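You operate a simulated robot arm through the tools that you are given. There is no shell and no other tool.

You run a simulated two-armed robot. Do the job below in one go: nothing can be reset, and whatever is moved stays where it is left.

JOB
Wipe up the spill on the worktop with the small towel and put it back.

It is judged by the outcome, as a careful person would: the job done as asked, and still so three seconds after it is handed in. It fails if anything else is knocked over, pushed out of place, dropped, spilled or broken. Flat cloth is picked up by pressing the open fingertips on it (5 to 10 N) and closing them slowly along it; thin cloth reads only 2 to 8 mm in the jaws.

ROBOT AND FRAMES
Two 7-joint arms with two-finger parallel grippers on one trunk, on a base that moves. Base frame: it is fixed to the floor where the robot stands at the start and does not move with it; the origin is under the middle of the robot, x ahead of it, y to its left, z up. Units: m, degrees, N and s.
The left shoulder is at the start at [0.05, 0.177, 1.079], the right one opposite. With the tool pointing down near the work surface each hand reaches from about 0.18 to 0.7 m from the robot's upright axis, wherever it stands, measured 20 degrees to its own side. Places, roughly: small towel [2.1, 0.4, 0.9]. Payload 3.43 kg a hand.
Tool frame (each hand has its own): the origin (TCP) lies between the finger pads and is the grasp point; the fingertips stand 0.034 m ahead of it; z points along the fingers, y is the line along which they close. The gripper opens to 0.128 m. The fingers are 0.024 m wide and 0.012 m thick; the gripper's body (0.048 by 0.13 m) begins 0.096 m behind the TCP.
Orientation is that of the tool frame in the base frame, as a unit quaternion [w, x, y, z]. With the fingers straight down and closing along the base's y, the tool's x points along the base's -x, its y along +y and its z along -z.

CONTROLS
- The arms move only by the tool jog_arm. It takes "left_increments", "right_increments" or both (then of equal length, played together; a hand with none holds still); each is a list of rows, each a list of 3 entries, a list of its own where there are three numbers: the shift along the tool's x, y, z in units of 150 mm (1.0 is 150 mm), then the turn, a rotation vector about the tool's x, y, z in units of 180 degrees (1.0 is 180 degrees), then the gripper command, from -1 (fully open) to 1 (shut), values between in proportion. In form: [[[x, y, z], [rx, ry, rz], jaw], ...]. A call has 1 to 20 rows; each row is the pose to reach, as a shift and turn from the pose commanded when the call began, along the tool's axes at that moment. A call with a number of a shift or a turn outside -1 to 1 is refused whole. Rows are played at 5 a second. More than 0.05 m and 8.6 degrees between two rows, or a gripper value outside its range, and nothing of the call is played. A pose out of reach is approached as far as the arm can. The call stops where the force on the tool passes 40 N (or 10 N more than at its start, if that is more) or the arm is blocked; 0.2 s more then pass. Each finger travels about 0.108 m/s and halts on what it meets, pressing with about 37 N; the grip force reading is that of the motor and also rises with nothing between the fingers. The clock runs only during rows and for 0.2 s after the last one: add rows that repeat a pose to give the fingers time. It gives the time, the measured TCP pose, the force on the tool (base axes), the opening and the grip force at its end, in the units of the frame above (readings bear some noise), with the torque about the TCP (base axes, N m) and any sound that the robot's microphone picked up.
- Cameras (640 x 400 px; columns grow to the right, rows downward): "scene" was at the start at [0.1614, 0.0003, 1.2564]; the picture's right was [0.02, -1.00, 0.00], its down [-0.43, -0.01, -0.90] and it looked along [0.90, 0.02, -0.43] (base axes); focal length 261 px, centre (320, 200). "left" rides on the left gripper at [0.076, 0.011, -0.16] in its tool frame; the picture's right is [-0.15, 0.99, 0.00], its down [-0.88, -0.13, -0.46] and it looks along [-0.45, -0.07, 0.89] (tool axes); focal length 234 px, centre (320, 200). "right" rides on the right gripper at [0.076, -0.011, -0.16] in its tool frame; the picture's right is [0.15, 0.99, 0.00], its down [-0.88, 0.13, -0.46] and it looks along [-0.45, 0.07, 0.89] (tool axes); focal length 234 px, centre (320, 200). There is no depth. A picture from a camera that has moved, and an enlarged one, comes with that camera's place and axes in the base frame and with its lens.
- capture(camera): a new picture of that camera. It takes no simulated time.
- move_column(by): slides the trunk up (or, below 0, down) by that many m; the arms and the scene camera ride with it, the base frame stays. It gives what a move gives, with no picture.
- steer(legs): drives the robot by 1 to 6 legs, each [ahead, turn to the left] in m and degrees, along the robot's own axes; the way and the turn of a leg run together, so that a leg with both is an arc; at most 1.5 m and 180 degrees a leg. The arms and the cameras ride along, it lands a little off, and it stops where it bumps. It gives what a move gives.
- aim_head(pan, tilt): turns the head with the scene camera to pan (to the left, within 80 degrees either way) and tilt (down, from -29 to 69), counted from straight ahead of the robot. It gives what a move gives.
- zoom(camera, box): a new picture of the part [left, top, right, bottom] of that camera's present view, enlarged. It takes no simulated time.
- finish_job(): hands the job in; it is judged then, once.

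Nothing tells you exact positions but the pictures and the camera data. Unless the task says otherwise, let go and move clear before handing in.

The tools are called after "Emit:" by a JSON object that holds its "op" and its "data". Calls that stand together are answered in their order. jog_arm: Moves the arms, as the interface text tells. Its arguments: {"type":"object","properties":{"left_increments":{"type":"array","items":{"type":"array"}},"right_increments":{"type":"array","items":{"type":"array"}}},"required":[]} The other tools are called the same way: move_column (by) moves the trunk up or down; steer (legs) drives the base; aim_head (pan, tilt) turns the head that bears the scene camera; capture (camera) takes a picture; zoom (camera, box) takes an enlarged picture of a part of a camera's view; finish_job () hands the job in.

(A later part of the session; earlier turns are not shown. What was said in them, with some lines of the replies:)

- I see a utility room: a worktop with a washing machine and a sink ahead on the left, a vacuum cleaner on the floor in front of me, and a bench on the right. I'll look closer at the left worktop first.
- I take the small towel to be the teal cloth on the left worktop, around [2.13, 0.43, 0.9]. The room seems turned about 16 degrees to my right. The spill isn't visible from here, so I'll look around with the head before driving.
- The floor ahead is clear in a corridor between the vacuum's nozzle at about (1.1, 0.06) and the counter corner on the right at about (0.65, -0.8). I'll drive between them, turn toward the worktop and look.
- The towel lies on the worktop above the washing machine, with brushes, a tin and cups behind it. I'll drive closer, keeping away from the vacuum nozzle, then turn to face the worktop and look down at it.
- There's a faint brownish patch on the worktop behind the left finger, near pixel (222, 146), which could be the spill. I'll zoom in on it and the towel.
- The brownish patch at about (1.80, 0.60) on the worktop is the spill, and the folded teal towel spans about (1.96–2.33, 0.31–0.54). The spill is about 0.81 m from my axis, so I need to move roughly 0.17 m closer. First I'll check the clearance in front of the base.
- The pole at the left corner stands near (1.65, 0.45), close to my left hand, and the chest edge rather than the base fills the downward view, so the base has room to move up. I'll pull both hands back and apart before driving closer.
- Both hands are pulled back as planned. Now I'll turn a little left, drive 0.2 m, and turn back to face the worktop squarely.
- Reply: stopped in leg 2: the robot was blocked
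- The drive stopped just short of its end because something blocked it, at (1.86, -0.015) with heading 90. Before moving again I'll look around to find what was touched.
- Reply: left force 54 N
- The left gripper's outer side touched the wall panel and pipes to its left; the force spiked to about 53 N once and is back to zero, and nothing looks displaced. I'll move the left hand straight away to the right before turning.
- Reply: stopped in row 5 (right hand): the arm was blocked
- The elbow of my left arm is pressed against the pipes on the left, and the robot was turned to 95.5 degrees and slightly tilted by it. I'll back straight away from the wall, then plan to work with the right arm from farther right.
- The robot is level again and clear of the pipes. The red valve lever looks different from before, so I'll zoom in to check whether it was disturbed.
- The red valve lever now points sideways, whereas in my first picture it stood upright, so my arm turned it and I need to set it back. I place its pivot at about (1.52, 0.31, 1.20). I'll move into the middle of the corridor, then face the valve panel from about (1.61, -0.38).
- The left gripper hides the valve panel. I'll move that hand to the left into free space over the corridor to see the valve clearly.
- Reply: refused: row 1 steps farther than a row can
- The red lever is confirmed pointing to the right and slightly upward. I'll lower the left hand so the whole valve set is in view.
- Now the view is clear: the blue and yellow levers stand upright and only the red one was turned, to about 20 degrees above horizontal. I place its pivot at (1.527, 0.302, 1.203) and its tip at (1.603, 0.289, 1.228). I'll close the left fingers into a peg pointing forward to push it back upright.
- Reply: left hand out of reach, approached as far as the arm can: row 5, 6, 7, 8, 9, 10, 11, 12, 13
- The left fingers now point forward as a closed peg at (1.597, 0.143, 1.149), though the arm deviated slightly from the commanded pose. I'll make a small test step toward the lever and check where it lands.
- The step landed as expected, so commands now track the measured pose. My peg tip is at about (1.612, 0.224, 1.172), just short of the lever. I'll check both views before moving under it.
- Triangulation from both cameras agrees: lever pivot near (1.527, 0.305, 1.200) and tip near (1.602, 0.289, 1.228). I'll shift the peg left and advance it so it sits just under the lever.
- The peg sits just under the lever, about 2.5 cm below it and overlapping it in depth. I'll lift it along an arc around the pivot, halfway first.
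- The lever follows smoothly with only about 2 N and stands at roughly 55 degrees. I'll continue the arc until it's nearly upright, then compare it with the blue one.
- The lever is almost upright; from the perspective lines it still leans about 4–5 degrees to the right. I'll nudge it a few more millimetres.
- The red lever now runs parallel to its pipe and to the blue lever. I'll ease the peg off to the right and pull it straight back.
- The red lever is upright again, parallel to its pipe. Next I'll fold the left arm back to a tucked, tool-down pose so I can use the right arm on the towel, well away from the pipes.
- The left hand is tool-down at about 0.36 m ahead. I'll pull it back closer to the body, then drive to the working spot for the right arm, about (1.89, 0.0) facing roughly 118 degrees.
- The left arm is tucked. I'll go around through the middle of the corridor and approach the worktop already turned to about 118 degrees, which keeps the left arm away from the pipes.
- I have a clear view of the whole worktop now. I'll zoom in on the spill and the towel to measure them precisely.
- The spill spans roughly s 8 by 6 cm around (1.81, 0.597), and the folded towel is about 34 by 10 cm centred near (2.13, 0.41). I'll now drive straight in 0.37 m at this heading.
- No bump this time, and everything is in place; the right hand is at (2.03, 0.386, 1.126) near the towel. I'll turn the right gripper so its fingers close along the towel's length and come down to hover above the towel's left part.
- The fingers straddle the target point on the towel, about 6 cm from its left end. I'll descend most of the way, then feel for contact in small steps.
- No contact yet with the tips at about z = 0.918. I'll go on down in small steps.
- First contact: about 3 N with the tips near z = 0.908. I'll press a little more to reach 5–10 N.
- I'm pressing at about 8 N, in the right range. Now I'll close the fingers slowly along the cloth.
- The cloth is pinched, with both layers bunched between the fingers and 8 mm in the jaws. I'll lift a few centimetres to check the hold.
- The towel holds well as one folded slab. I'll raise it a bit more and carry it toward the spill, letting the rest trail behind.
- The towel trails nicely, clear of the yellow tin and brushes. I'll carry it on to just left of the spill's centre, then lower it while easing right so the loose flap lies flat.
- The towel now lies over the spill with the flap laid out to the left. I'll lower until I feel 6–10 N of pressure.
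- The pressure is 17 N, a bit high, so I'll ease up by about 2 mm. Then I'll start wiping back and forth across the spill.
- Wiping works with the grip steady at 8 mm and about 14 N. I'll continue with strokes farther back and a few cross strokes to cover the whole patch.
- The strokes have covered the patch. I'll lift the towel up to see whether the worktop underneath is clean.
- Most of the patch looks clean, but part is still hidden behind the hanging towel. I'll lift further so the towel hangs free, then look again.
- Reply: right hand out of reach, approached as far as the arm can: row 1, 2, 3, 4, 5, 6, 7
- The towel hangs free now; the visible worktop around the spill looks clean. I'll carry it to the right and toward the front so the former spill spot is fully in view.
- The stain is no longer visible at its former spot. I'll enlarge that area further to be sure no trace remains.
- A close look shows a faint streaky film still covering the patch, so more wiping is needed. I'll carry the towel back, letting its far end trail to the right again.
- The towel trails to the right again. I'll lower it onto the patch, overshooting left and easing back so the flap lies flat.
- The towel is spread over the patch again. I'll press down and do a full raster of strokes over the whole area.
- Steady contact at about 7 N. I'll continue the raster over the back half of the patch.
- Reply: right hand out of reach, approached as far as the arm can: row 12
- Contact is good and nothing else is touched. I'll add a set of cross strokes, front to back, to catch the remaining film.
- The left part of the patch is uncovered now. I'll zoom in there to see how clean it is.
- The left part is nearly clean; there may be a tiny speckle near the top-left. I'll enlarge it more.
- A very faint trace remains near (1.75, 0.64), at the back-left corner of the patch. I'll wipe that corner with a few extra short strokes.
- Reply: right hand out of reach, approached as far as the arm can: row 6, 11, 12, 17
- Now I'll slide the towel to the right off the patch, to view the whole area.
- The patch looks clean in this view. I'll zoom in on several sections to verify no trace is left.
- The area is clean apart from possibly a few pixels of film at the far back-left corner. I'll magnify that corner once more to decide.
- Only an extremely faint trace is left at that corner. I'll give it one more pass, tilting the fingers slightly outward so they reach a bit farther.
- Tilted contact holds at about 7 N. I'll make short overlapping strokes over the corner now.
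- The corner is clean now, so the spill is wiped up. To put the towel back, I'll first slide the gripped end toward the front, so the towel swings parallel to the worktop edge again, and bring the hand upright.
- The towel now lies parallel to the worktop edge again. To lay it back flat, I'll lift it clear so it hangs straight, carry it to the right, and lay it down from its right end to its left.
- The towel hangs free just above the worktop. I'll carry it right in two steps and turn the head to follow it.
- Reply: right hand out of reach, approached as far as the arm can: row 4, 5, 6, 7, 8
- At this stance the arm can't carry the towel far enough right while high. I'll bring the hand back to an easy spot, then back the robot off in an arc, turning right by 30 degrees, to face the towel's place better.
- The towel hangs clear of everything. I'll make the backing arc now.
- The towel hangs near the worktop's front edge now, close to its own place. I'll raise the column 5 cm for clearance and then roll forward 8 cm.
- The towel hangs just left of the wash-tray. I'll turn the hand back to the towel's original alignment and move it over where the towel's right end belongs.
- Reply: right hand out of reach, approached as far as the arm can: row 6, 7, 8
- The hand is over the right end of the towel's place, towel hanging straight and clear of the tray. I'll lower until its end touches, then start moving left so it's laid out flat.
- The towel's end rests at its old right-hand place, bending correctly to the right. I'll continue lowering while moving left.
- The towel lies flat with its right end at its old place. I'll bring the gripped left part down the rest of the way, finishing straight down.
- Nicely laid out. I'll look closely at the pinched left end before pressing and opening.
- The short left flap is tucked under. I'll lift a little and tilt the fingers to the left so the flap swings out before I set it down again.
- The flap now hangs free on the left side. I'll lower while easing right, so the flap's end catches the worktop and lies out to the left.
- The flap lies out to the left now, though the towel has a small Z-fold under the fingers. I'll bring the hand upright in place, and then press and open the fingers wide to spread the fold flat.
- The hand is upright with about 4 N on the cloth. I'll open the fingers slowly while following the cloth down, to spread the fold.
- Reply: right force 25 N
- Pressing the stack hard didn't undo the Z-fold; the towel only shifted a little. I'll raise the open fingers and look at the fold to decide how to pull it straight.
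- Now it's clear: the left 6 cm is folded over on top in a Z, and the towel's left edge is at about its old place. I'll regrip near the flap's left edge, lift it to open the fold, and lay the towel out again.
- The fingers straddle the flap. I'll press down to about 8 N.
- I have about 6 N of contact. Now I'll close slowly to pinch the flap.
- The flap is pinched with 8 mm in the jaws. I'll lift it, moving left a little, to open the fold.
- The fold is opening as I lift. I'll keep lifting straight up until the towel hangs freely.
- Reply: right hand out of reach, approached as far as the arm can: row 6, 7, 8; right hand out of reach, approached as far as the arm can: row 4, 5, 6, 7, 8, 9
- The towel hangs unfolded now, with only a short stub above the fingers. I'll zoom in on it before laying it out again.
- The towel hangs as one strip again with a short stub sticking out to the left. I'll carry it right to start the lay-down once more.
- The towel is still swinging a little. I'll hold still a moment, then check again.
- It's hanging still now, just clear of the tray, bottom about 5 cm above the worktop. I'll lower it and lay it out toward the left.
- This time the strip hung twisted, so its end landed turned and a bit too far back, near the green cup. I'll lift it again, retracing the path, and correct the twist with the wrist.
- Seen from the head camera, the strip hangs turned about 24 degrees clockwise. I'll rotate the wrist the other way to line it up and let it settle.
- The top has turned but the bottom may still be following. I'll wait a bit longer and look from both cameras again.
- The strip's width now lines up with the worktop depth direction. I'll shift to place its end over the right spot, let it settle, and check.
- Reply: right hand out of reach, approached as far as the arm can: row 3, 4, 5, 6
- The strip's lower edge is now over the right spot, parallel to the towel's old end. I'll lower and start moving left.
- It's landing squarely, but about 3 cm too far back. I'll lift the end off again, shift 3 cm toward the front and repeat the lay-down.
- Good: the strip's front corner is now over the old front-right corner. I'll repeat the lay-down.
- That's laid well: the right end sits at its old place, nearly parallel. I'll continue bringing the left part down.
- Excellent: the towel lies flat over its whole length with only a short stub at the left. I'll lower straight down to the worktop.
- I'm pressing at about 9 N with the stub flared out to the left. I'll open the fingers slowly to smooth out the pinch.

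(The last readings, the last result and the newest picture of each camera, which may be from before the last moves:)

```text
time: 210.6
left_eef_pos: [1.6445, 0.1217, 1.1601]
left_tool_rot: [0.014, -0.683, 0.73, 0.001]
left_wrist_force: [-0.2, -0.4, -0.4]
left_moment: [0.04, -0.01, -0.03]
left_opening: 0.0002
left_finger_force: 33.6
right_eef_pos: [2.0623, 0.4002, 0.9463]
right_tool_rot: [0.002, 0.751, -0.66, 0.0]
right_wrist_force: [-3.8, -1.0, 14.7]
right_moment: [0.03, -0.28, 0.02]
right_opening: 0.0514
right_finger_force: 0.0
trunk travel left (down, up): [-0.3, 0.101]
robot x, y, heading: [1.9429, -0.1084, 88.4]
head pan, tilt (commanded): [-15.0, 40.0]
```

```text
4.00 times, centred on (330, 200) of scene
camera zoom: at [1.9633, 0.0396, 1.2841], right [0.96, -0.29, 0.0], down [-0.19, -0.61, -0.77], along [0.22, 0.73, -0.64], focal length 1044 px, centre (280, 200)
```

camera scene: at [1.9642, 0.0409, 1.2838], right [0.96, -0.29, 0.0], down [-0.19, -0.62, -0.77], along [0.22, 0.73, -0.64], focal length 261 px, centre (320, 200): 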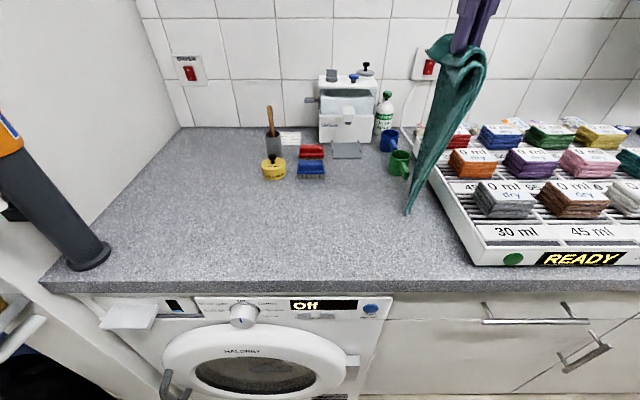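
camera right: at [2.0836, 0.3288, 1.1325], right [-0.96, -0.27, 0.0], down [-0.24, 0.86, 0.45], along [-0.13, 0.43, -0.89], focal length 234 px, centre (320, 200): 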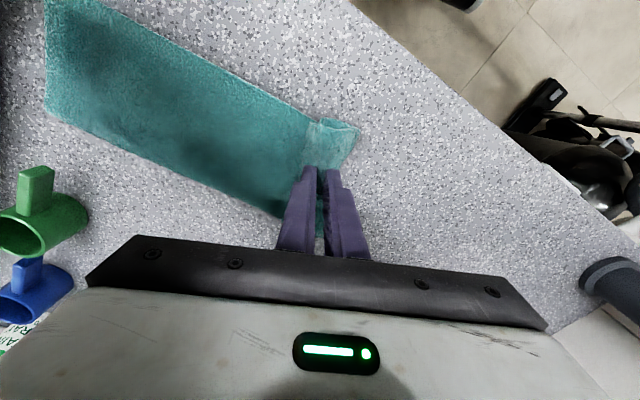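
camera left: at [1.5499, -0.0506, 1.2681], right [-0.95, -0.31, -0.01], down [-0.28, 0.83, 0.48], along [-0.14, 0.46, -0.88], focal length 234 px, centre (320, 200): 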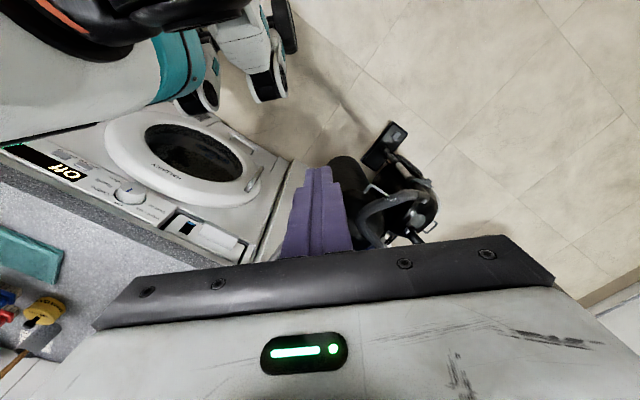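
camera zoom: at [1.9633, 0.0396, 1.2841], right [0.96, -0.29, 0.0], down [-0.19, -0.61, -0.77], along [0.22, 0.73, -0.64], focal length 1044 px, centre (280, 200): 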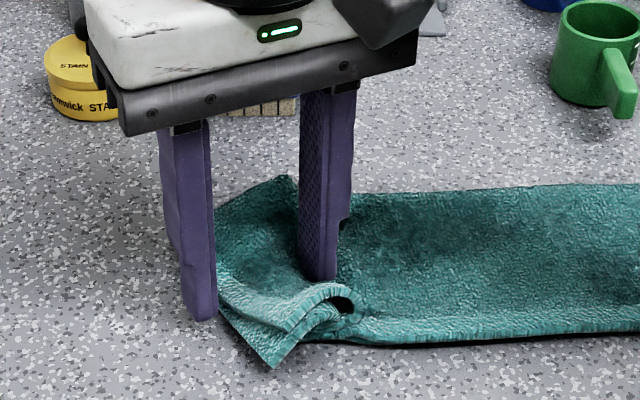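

Opened. I'll raise the hand straight up and look at the towel.

Emit:
{"op": "jog_arm", "data": {"right_increments": [[[0, 0, -0.1], [0, 0, 0], 0.16], [[0, 0, -0.3], [0, 0, 0], 0.16], [[0, 0, -0.6], [0, 0, 0], 0.16], [[0, 0, -0.9], [0, 0, 0], 0.16], [[0, 0, -0.9], [0, 0, 0], 0.16]]}}

Emit:
{"op": "zoom", "data": {"camera": "scene", "box": [250, 130, 450, 260]}}

Emit:
{"op": "capture", "data": {"camera": "right"}}

```text
time: 211.8
left_eef_pos: [1.6459, 0.1219, 1.1593]
left_tool_rot: [0.012, -0.683, 0.73, 0.002]
left_wrist_force: [-0.2, 0.4, -0.7]
left_moment: [-0.01, 0.0, -0.03]
left_opening: 0.0002
left_finger_force: 32.7
right_eef_pos: [2.0627, 0.401, 1.0796]
right_tool_rot: [0.004, 0.752, -0.659, 0.001]
right_wrist_force: [-0.5, -0.4, -0.4]
right_moment: [0.04, -0.02, -0.03]
right_opening: 0.0537
right_finger_force: 0.0
trunk travel left (down, up): [-0.3, 0.101]
robot x, y, heading: [1.9363, -0.1067, 88.3]
head pan, tilt (commanded): [-15.0, 40.0]
```

```text
3.08 times, centred on (350, 195) of scene
camera zoom: at [1.9643, 0.041, 1.2838], right [0.96, -0.29, 0.0], down [-0.19, -0.62, -0.77], along [0.22, 0.73, -0.64], focal length 803 px, centre (228, 215)
```

zoom: 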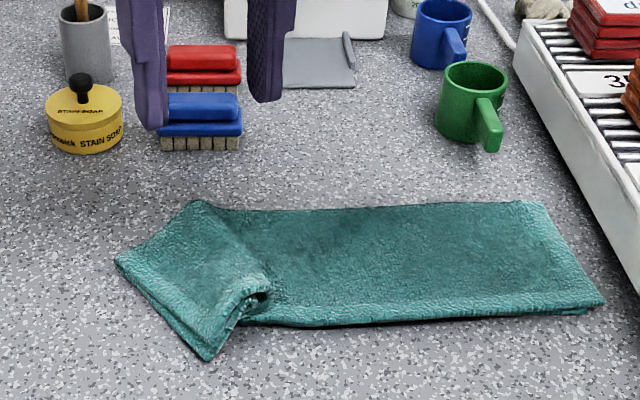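

```text
taken
camera right: at [2.0848, 0.3291, 1.2398], right [-0.96, -0.27, 0.0], down [-0.24, 0.86, 0.45], along [-0.13, 0.43, -0.89], focal length 234 px, centre (320, 200)
```

right: 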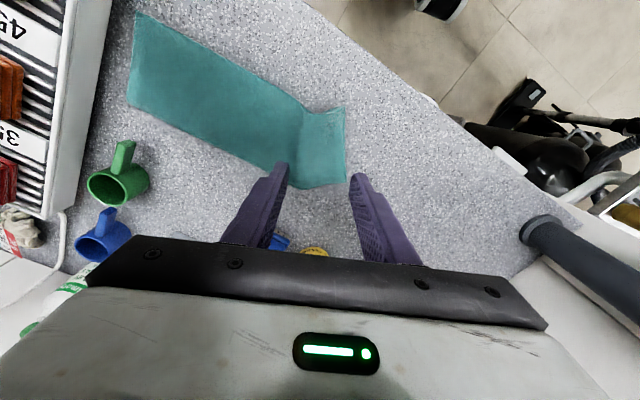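

The towel is back in its place, within about 3 cm, flat except for a small pleat at the front-left corner. I'll try to smooth that by pressing lightly with closed fingertips near that corner and drawing it outward.

Emit:
{"op": "jog_arm", "data": {"right_increments": [[[0.05, 0.128, 0], [0, 0, 0], 0.6], [[0.095, 0.256, 0], [0, 0, 0], 1], [[0.095, 0.256, 0.2], [0, 0, 0], 1], [[0.095, 0.256, 0.4], [0, 0, 0], 1], [[0.095, 0.256, 0.6], [0, 0, 0], 1], [[0.095, 0.256, 0.78], [0, 0, 0], 1], [[0.095, 0.256, 0.84], [0, 0, 0], 1], [[0.095, 0.256, 0.84], [0, 0, 0], 1]]}}

Emit:
{"op": "zoom", "data": {"camera": "scene", "box": [250, 150, 410, 250]}}

Emit:
{"op": "capture", "data": {"camera": "right"}}

```text
time: 213.6
left_eef_pos: [1.6451, 0.1215, 1.1602]
left_tool_rot: [0.012, -0.683, 0.73, 0.002]
left_wrist_force: [0.1, 0.7, -0.9]
left_moment: [0.01, 0.01, 0.0]
left_opening: 0.0002
left_finger_force: 32.4
right_eef_pos: [2.0256, 0.383, 0.9551]
right_tool_rot: [0.003, 0.751, -0.66, 0.001]
right_wrist_force: [-0.4, 0.4, 0.0]
right_moment: [0.02, 0.03, 0.0]
right_opening: 0.0
right_finger_force: 32.6
trunk travel left (down, up): [-0.3, 0.101]
robot x, y, heading: [1.9394, -0.108, 88.1]
head pan, tilt (commanded): [-15.0, 40.0]
```

```text
4.00 times, centred on (330, 200) of scene
camera zoom: at [1.9641, 0.0409, 1.2839], right [0.96, -0.29, 0.0], down [-0.19, -0.62, -0.77], along [0.22, 0.73, -0.64], focal length 1044 px, centre (280, 200)
```

zoom: 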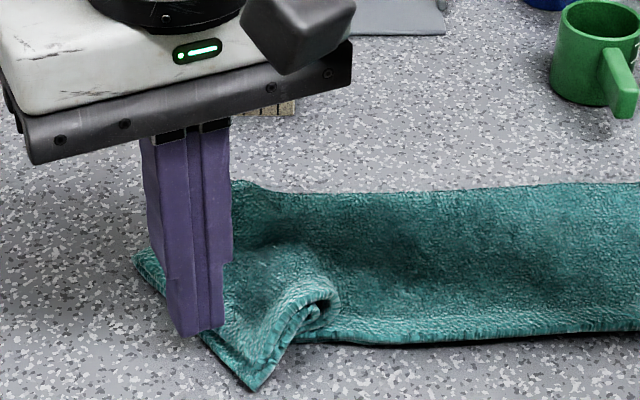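

```text
taken
camera right: at [2.0477, 0.3092, 1.1143], right [-0.96, -0.27, 0.0], down [-0.24, 0.86, 0.45], along [-0.13, 0.43, -0.89], focal length 234 px, centre (320, 200)
```

right: 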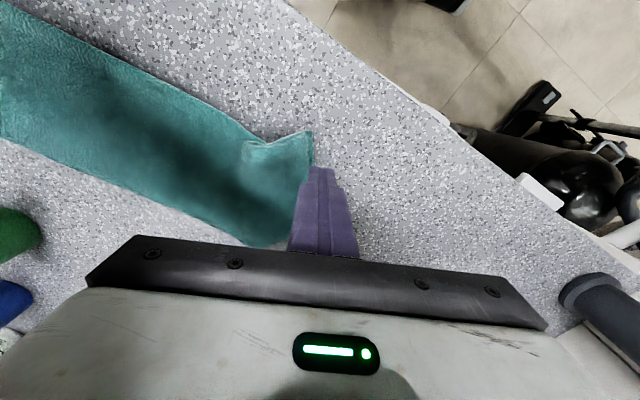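

The tips are just off the flap's edge. I'll move 2.5 cm to the right, onto the flap, and press lightly.

Emit:
{"op": "jog_arm", "data": {"right_increments": [[[0, 0, -0.12], [0, 0, 0], 1], [[0.068, -0.152, -0.12], [0, 0, 0], 1], [[0.068, -0.152, 0.0], [0, 0, 0], 1], [[0.068, -0.152, 0.03], [0, 0, 0], 1], [[0.068, -0.152, 0.06], [0, 0, 0], 1], [[0.068, -0.152, 0.06], [0, 0, 0], 1]]}}

Emit:
{"op": "capture", "data": {"camera": "right"}}

```text
time: 215.0
left_eef_pos: [1.646, 0.1222, 1.16]
left_tool_rot: [0.012, -0.683, 0.731, 0.001]
left_wrist_force: [-0.4, -0.6, -0.2]
left_moment: [0.04, -0.03, -0.03]
left_opening: 0.0
left_finger_force: 32.8
right_eef_pos: [2.0508, 0.3737, 0.9466]
right_tool_rot: [0.003, 0.752, -0.66, 0.001]
right_wrist_force: [-0.3, 0.2, 2.4]
right_moment: [0.0, -0.03, 0.02]
right_opening: 0.0
right_finger_force: 33.0
trunk travel left (down, up): [-0.3, 0.101]
robot x, y, heading: [1.9386, -0.112, 88.3]
head pan, tilt (commanded): [-15.0, 40.0]
```

```text
taken
camera right: at [2.0724, 0.3019, 1.1057], right [-0.96, -0.27, 0.0], down [-0.24, 0.86, 0.45], along [-0.13, 0.43, -0.89], focal length 234 px, centre (320, 200)
```

right: 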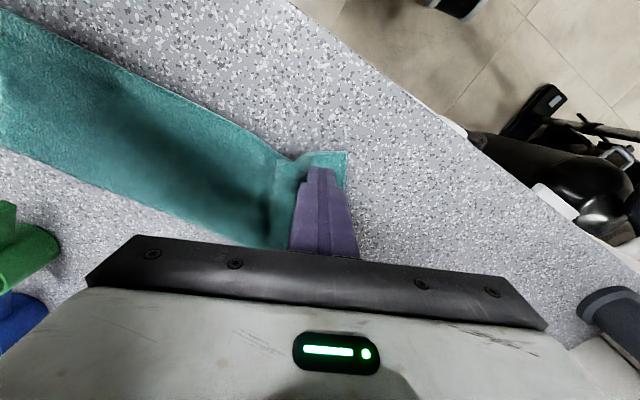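

I'm touching the flap at 2.4 N. I'll press a touch more and draw it slowly to the left and back.

Emit:
{"op": "jog_arm", "data": {"right_increments": [[[0, 0, 0.012], [0, 0, 0], 1], [[-0.043, 0.036, 0.012], [0, 0, 0], 1], [[-0.086, 0.071, 0.012], [0, 0, 0], 1], [[-0.13, 0.107, 0.012], [0, 0, 0], 1], [[-0.173, 0.142, 0.012], [0, 0, 0], 1], [[-0.216, 0.178, 0.012], [0, 0, 0], 1], [[-0.26, 0.213, 0.012], [0, 0, 0], 1], [[-0.303, 0.249, 0.012], [0, 0, 0], 1], [[-0.345, 0.284, 0.012], [0, 0, 0], 1], [[-0.345, 0.284, 0.012], [0, 0, 0], 1]]}}

Emit:
{"op": "zoom", "data": {"camera": "scene", "box": [250, 130, 450, 260]}}

Emit:
{"op": "capture", "data": {"camera": "right"}}

```text
time: 217.2
left_eef_pos: [1.6463, 0.1225, 1.1589]
left_tool_rot: [0.013, -0.683, 0.73, 0.003]
left_wrist_force: [0.0, -0.1, -0.4]
left_moment: [0.0, 0.04, 0.0]
left_opening: 0.0001
left_finger_force: 32.8
right_eef_pos: [2.0015, 0.4211, 0.9446]
right_tool_rot: [0.004, 0.752, -0.659, 0.001]
right_wrist_force: [0.4, -0.3, 0.4]
right_moment: [-0.03, 0.01, 0.01]
right_opening: 0.0003
right_finger_force: 33.0
trunk travel left (down, up): [-0.3, 0.101]
robot x, y, heading: [1.9389, -0.1098, 88.1]
head pan, tilt (commanded): [-15.0, 40.0]
```

```text
3.08 times, centred on (350, 195) of scene
camera zoom: at [1.9642, 0.0408, 1.2839], right [0.96, -0.29, 0.0], down [-0.19, -0.62, -0.77], along [0.22, 0.73, -0.64], focal length 803 px, centre (228, 215)
```

zoom: 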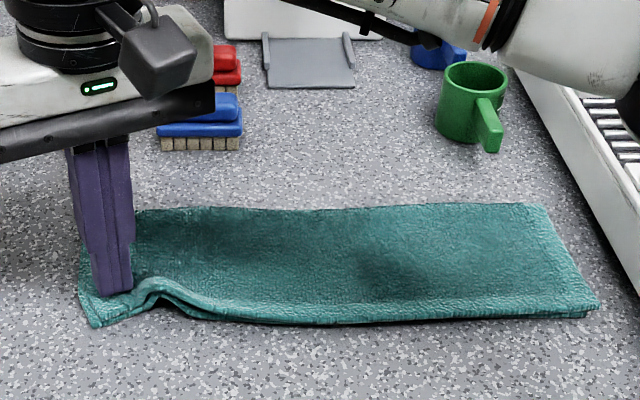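

```text
taken
camera right: at [2.0229, 0.3476, 1.1044], right [-0.96, -0.27, 0.0], down [-0.24, 0.86, 0.45], along [-0.13, 0.43, -0.89], focal length 234 px, centre (320, 200)
```

right: 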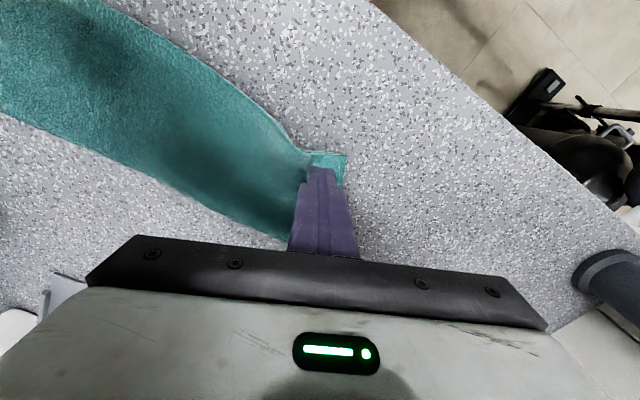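

That worked very well: the pleat has almost fully opened. I'll press slightly more and draw a bit farther left to take out the last ripple.

Emit:
{"op": "jog_arm", "data": {"right_increments": [[[0, 0, 0.012], [0, 0, 0], 1], [[0, 0.03, 0.02], [0, 0, 0], 1], [[0.002, 0.07, 0.02], [0, 0, 0], 1], [[0.003, 0.11, 0.02], [0, 0, 0], 1], [[0.004, 0.15, 0.02], [0, 0, 0], 1], [[0.005, 0.185, 0.02], [0, 0, 0], 1], [[0.005, 0.185, 0.02], [0, 0, 0], 1]]}}

Emit:
{"op": "zoom", "data": {"camera": "scene", "box": [250, 130, 450, 260]}}

```text
time: 218.8
left_eef_pos: [1.6467, 0.1225, 1.1604]
left_tool_rot: [0.012, -0.683, 0.73, 0.002]
left_wrist_force: [0.1, -0.8, -0.7]
left_moment: [0.01, 0.02, -0.01]
left_opening: 0.0
left_finger_force: 32.8
right_eef_pos: [1.9724, 0.4165, 0.9415]
right_tool_rot: [0.004, 0.752, -0.66, 0.001]
right_wrist_force: [0.3, -0.2, 3.4]
right_moment: [0.0, -0.08, -0.01]
right_opening: 0.0002
right_finger_force: 33.1
trunk travel left (down, up): [-0.3, 0.101]
robot x, y, heading: [1.9387, -0.1099, 88.0]
head pan, tilt (commanded): [-15.0, 40.0]
```

```text
3.08 times, centred on (350, 195) of scene
camera zoom: at [1.9643, 0.0406, 1.2839], right [0.96, -0.29, 0.0], down [-0.19, -0.62, -0.77], along [0.22, 0.73, -0.64], focal length 803 px, centre (228, 215)
```

zoom: 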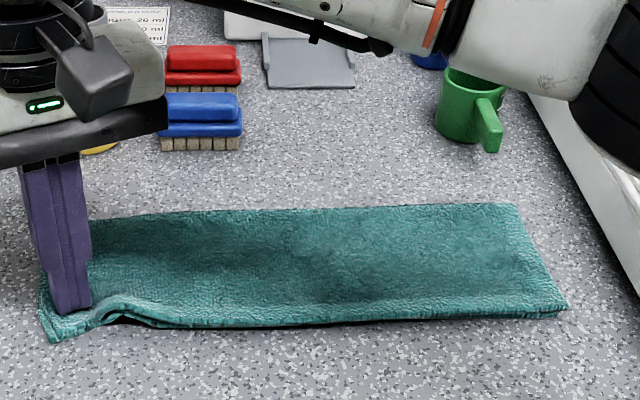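

The towel's corners are now within 1–3 cm of where they started. I'll lift the hand away and inspect.

Emit:
{"op": "jog_arm", "data": {"right_increments": [[[0, 0, -0.1], [0, 0, 0], 1], [[0, 0, -0.3], [0, 0, 0], 1], [[0, 0, -0.6], [0, 0, 0], 1], [[0, 0, -0.9], [0, 0, 0], 1], [[0, 0, -1.0], [0, 0, 0], 1], [[0, 0, -1.0], [0, 0, 0], 1]]}}

Emit:
{"op": "zoom", "data": {"camera": "scene", "box": [230, 130, 450, 270]}}

Emit:
{"op": "capture", "data": {"camera": "right"}}

```text
time: 220.2
left_eef_pos: [1.6455, 0.123, 1.1606]
left_tool_rot: [0.013, -0.683, 0.73, 0.002]
left_wrist_force: [-0.2, 0.7, -0.3]
left_moment: [-0.03, 0.01, -0.03]
left_opening: 0.0
left_finger_force: 33.0
right_eef_pos: [1.975, 0.4162, 1.091]
right_tool_rot: [0.002, 0.752, -0.659, 0.001]
right_wrist_force: [0.3, 0.0, 0.8]
right_moment: [-0.01, 0.0, 0.01]
right_opening: 0.0001
right_finger_force: 32.8
trunk travel left (down, up): [-0.3, 0.101]
robot x, y, heading: [1.9376, -0.1076, 88.1]
head pan, tilt (commanded): [-15.0, 40.0]
```

```text
2.86 times, centred on (340, 200) of scene
camera zoom: at [1.9642, 0.0409, 1.2838], right [0.96, -0.29, 0.0], down [-0.19, -0.62, -0.77], along [0.22, 0.73, -0.64], focal length 746 px, centre (263, 200)
```

zoom: 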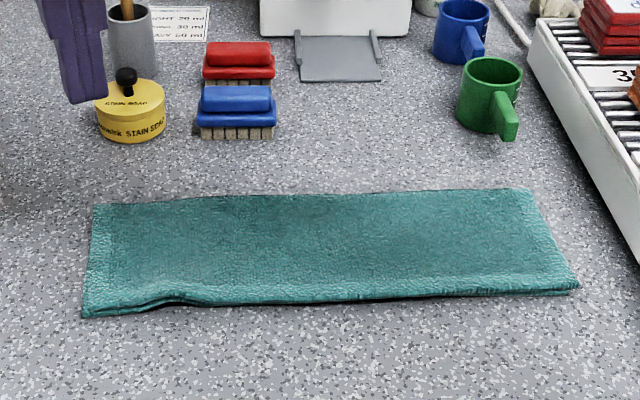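

```text
taken
camera right: at [1.9958, 0.3442, 1.251], right [-0.96, -0.27, 0.0], down [-0.24, 0.86, 0.45], along [-0.13, 0.43, -0.89], focal length 234 px, centre (320, 200)
```

right: 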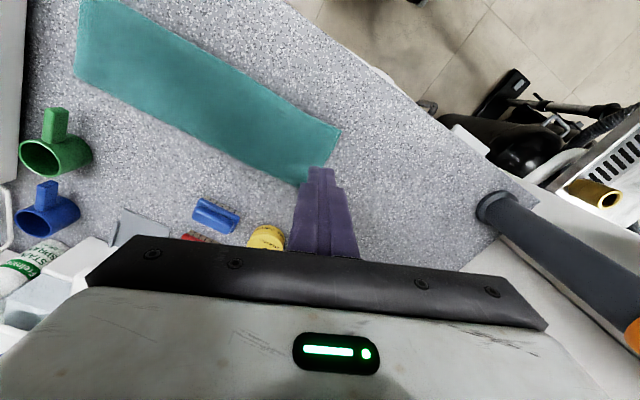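

The towel lies flat in its old place, its centre within about 1 cm of where it was. I'll pull the right hand back toward me and check the spill area, the valves and the other items.

Emit:
{"op": "jog_arm", "data": {"right_increments": [[[0.1, -0.1, -0.2], [0, 0, 0], 1], [[0.3, -0.2, -0.3], [0, 0, 0], 1], [[0.5, -0.3, -0.3], [0, 0, 0], 1], [[0.7, -0.4, -0.3], [0, 0, 0], 1], [[0.9, -0.5, -0.3], [0, 0, 0], 1], [[1.0, -0.6, -0.3], [0, 0, 0], 1], [[1.0, -0.6, -0.3], [0, 0, 0], 1]]}}

Emit:
{"op": "steer", "data": {"legs": [[-0.25, 0]]}}

Emit:
{"op": "aim_head", "data": {"pan": 10, "tilt": 30}}

Emit:
{"op": "capture", "data": {"camera": "scene"}}

```text
time: 221.8
left_eef_pos: [1.6452, 0.1232, 1.1593]
left_tool_rot: [0.012, -0.683, 0.73, 0.002]
left_wrist_force: [-0.4, -0.3, 0.3]
left_moment: [0.02, 0.01, 0.0]
left_opening: 0.0
left_finger_force: 32.7
right_eef_pos: [2.0816, 0.2795, 1.1377]
right_tool_rot: [0.003, 0.752, -0.66, 0.001]
right_wrist_force: [-0.5, 0.5, 0.3]
right_moment: [-0.05, -0.02, 0.03]
right_opening: 0.0
right_finger_force: 33.8
trunk travel left (down, up): [-0.3, 0.101]
robot x, y, heading: [1.9384, -0.1078, 88.2]
head pan, tilt (commanded): [-15.0, 40.0]
```

```text
time: 223.6
left_eef_pos: [1.6371, -0.1323, 1.1597]
left_tool_rot: [0.013, -0.683, 0.73, 0.003]
left_wrist_force: [0.2, 0.3, 0.1]
left_moment: [0.01, -0.02, 0.0]
left_opening: 0.0
left_finger_force: 32.8
right_eef_pos: [2.0748, 0.0257, 1.1376]
right_tool_rot: [0.003, 0.752, -0.659, 0.001]
right_wrist_force: [-0.5, -0.8, 0.4]
right_moment: [0.0, 0.01, -0.01]
right_opening: 0.0
right_finger_force: 32.9
trunk travel left (down, up): [-0.3, 0.101]
robot x, y, heading: [1.9287, -0.3605, 88.3]
head pan, tilt (commanded): [-15.0, 40.0]
```

```text
time: 224.5
left_eef_pos: [1.6377, -0.1296, 1.1589]
left_tool_rot: [0.012, -0.683, 0.73, 0.002]
left_wrist_force: [-0.7, -0.7, 1.1]
left_moment: [-0.02, -0.02, 0.01]
left_opening: 0.0
left_finger_force: 33.2
right_eef_pos: [2.0755, 0.0255, 1.1365]
right_tool_rot: [0.004, 0.751, -0.66, 0.001]
right_wrist_force: [-0.2, 0.9, -0.4]
right_moment: [0.0, -0.01, 0.0]
right_opening: 0.0
right_finger_force: 32.9
trunk travel left (down, up): [-0.3, 0.101]
robot x, y, heading: [1.93, -0.3634, 88.4]
head pan, tilt (commanded): [10.0, 30.0]
```

```text
taken
camera scene: at [1.9187, -0.2037, 1.2992], right [0.99, 0.14, 0.0], down [0.07, -0.5, -0.87], along [-0.12, 0.86, -0.5], focal length 261 px, centre (320, 200)
```

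scene: 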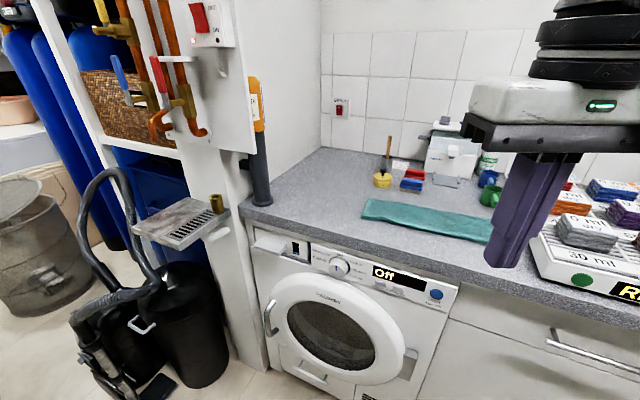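

Emit:
{"op": "zoom", "data": {"camera": "scene", "box": [270, 130, 430, 230]}}

Emit:
{"op": "zoom", "data": {"camera": "scene", "box": [80, 0, 280, 150]}}

Emit:
{"op": "zoom", "data": {"camera": "scene", "box": [310, 150, 370, 190]}}

```text
4.00 times, centred on (350, 180) of scene
camera zoom: at [1.9187, -0.2037, 1.2992], right [0.99, 0.14, 0.0], down [0.07, -0.5, -0.87], along [-0.12, 0.86, -0.5], focal length 1044 px, centre (200, 280)
```

zoom: 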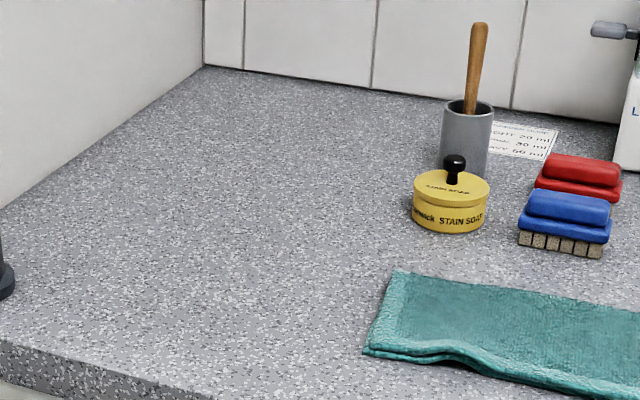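

```text
2.67 times, centred on (180, 75) of scene
camera zoom: at [1.9187, -0.2037, 1.2992], right [0.99, 0.14, 0.0], down [0.07, -0.5, -0.87], along [-0.12, 0.86, -0.5], focal length 696 px, centre (693, 533)
```

zoom: 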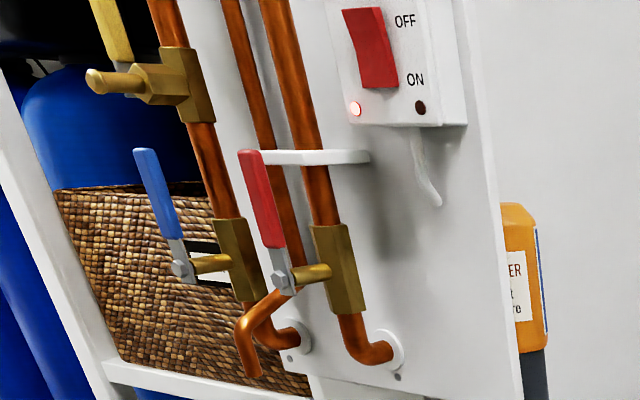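

```text
10.00 times, centred on (340, 170) of scene
camera zoom: at [1.9187, -0.2037, 1.2992], right [0.99, 0.14, 0.0], down [0.07, -0.5, -0.87], along [-0.12, 0.86, -0.5], focal length 2611 px, centre (120, 500)
```

zoom: 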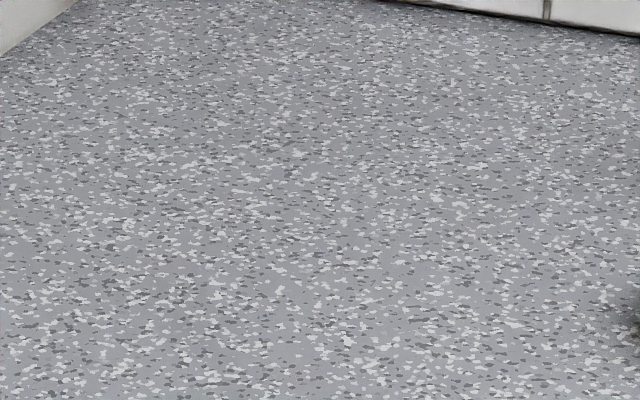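

The spill area is clean, the towel and its neighbours are in place, and the red lever stands at the same angle as the blue one. As a last check, I'll look at the vacuum cleaner and the right-hand side of the worktop.

Emit:
{"op": "zoom", "data": {"camera": "scene", "box": [40, 240, 260, 400]}}

Emit:
{"op": "aim_head", "data": {"pan": -30, "tilt": 25}}

Emit:
{"op": "capture", "data": {"camera": "scene"}}

Emit:
{"op": "aim_head", "data": {"pan": 50, "tilt": 40}}

Emit:
{"op": "capture", "data": {"camera": "scene"}}

```text
2.50 times, centred on (150, 320) of scene
camera zoom: at [1.9187, -0.2037, 1.2992], right [0.99, 0.14, 0.0], down [0.07, -0.5, -0.87], along [-0.12, 0.86, -0.5], focal length 653 px, centre (745, -100)
```

zoom: 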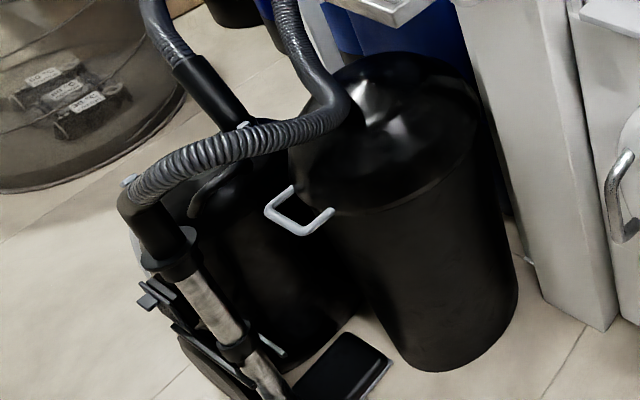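

```text
time: 225.6
left_eef_pos: [1.637, -0.1315, 1.1593]
left_tool_rot: [0.012, -0.683, 0.73, 0.003]
left_wrist_force: [-0.3, -0.1, -0.1]
left_moment: [-0.01, 0.0, 0.01]
left_opening: 0.0002
left_finger_force: 33.0
right_eef_pos: [2.0756, 0.0271, 1.1354]
right_tool_rot: [0.003, 0.751, -0.66, 0.001]
right_wrist_force: [-0.6, 0.6, -0.2]
right_moment: [0.02, -0.02, -0.02]
right_opening: 0.0001
right_finger_force: 32.9
trunk travel left (down, up): [-0.3, 0.101]
robot x, y, heading: [1.9305, -0.3617, 88.2]
head pan, tilt (commanded): [-30.0, 25.0]
```

```text
taken
camera scene: at [1.98, -0.2149, 1.3072], right [0.85, -0.53, 0.0], down [-0.22, -0.36, -0.91], along [0.48, 0.77, -0.42], focal length 261 px, centre (320, 200)
```

scene: 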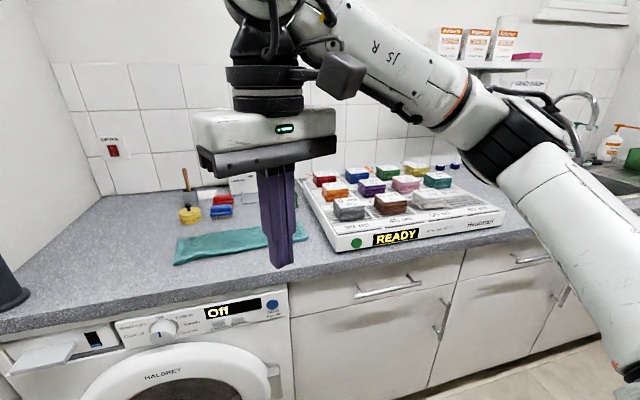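

```text
time: 227.1
left_eef_pos: [1.637, -0.1308, 1.1599]
left_tool_rot: [0.012, -0.683, 0.73, 0.002]
left_wrist_force: [-0.6, 0.1, -0.1]
left_moment: [0.01, 0.0, -0.02]
left_opening: 0.0002
left_finger_force: 32.7
right_eef_pos: [2.0749, 0.0262, 1.1384]
right_tool_rot: [0.004, 0.751, -0.66, 0.001]
right_wrist_force: [-0.1, 0.7, 0.1]
right_moment: [0.0, 0.0, 0.01]
right_opening: 0.0
right_finger_force: 32.8
trunk travel left (down, up): [-0.3, 0.101]
robot x, y, heading: [1.9269, -0.3598, 88.2]
head pan, tilt (commanded): [50.0, 40.0]
```

```text
taken
camera scene: at [1.8682, -0.2365, 1.2839], right [0.67, 0.74, 0.0], down [0.48, -0.43, -0.77], along [-0.57, 0.51, -0.64], focal length 261 px, centre (320, 200)
```

scene: 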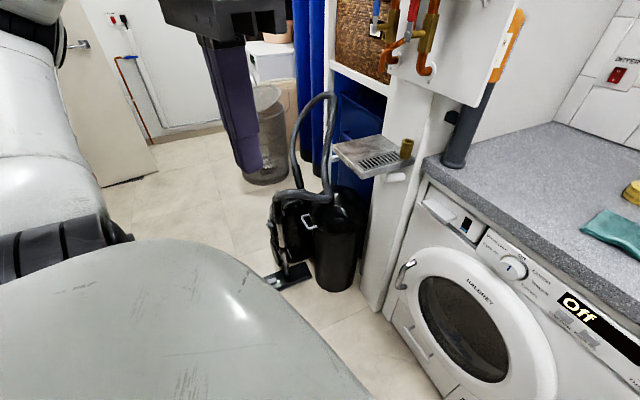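

Everything checks out. The spill is wiped up, the towel is flat in its old place, and both hands are clear. I set the red valve lever that my elbow turned back upright, and the other items look undisturbed. I'm handing the job in.

Emit:
{"op": "finish_job", "data": {}}

```text
The job is handed in.
```

I wiped up the spill with the small towel, put the towel back, and handed the job in. I zoomed in on the patch afterwards and could see no trace of it.

- **Towel:** it lies flat and still folded, with its centre about 1 cm from where it started and turned about 4 degrees. Getting it back took several tries, because its left end kept folding under when I laid it down.
- **Valve lever:** as I first drove up, my left arm hit the pipes and panel beside the worktop. That turned the red valve lever from upright to almost level. I pushed it back until it matched the blue lever, so that pipe was off its original setting for a short while.
- **Everything else:** the brushes, soap tin, cups, tray and vacuum cleaner look untouched, and both hands were clear of the worktop before I handed in.
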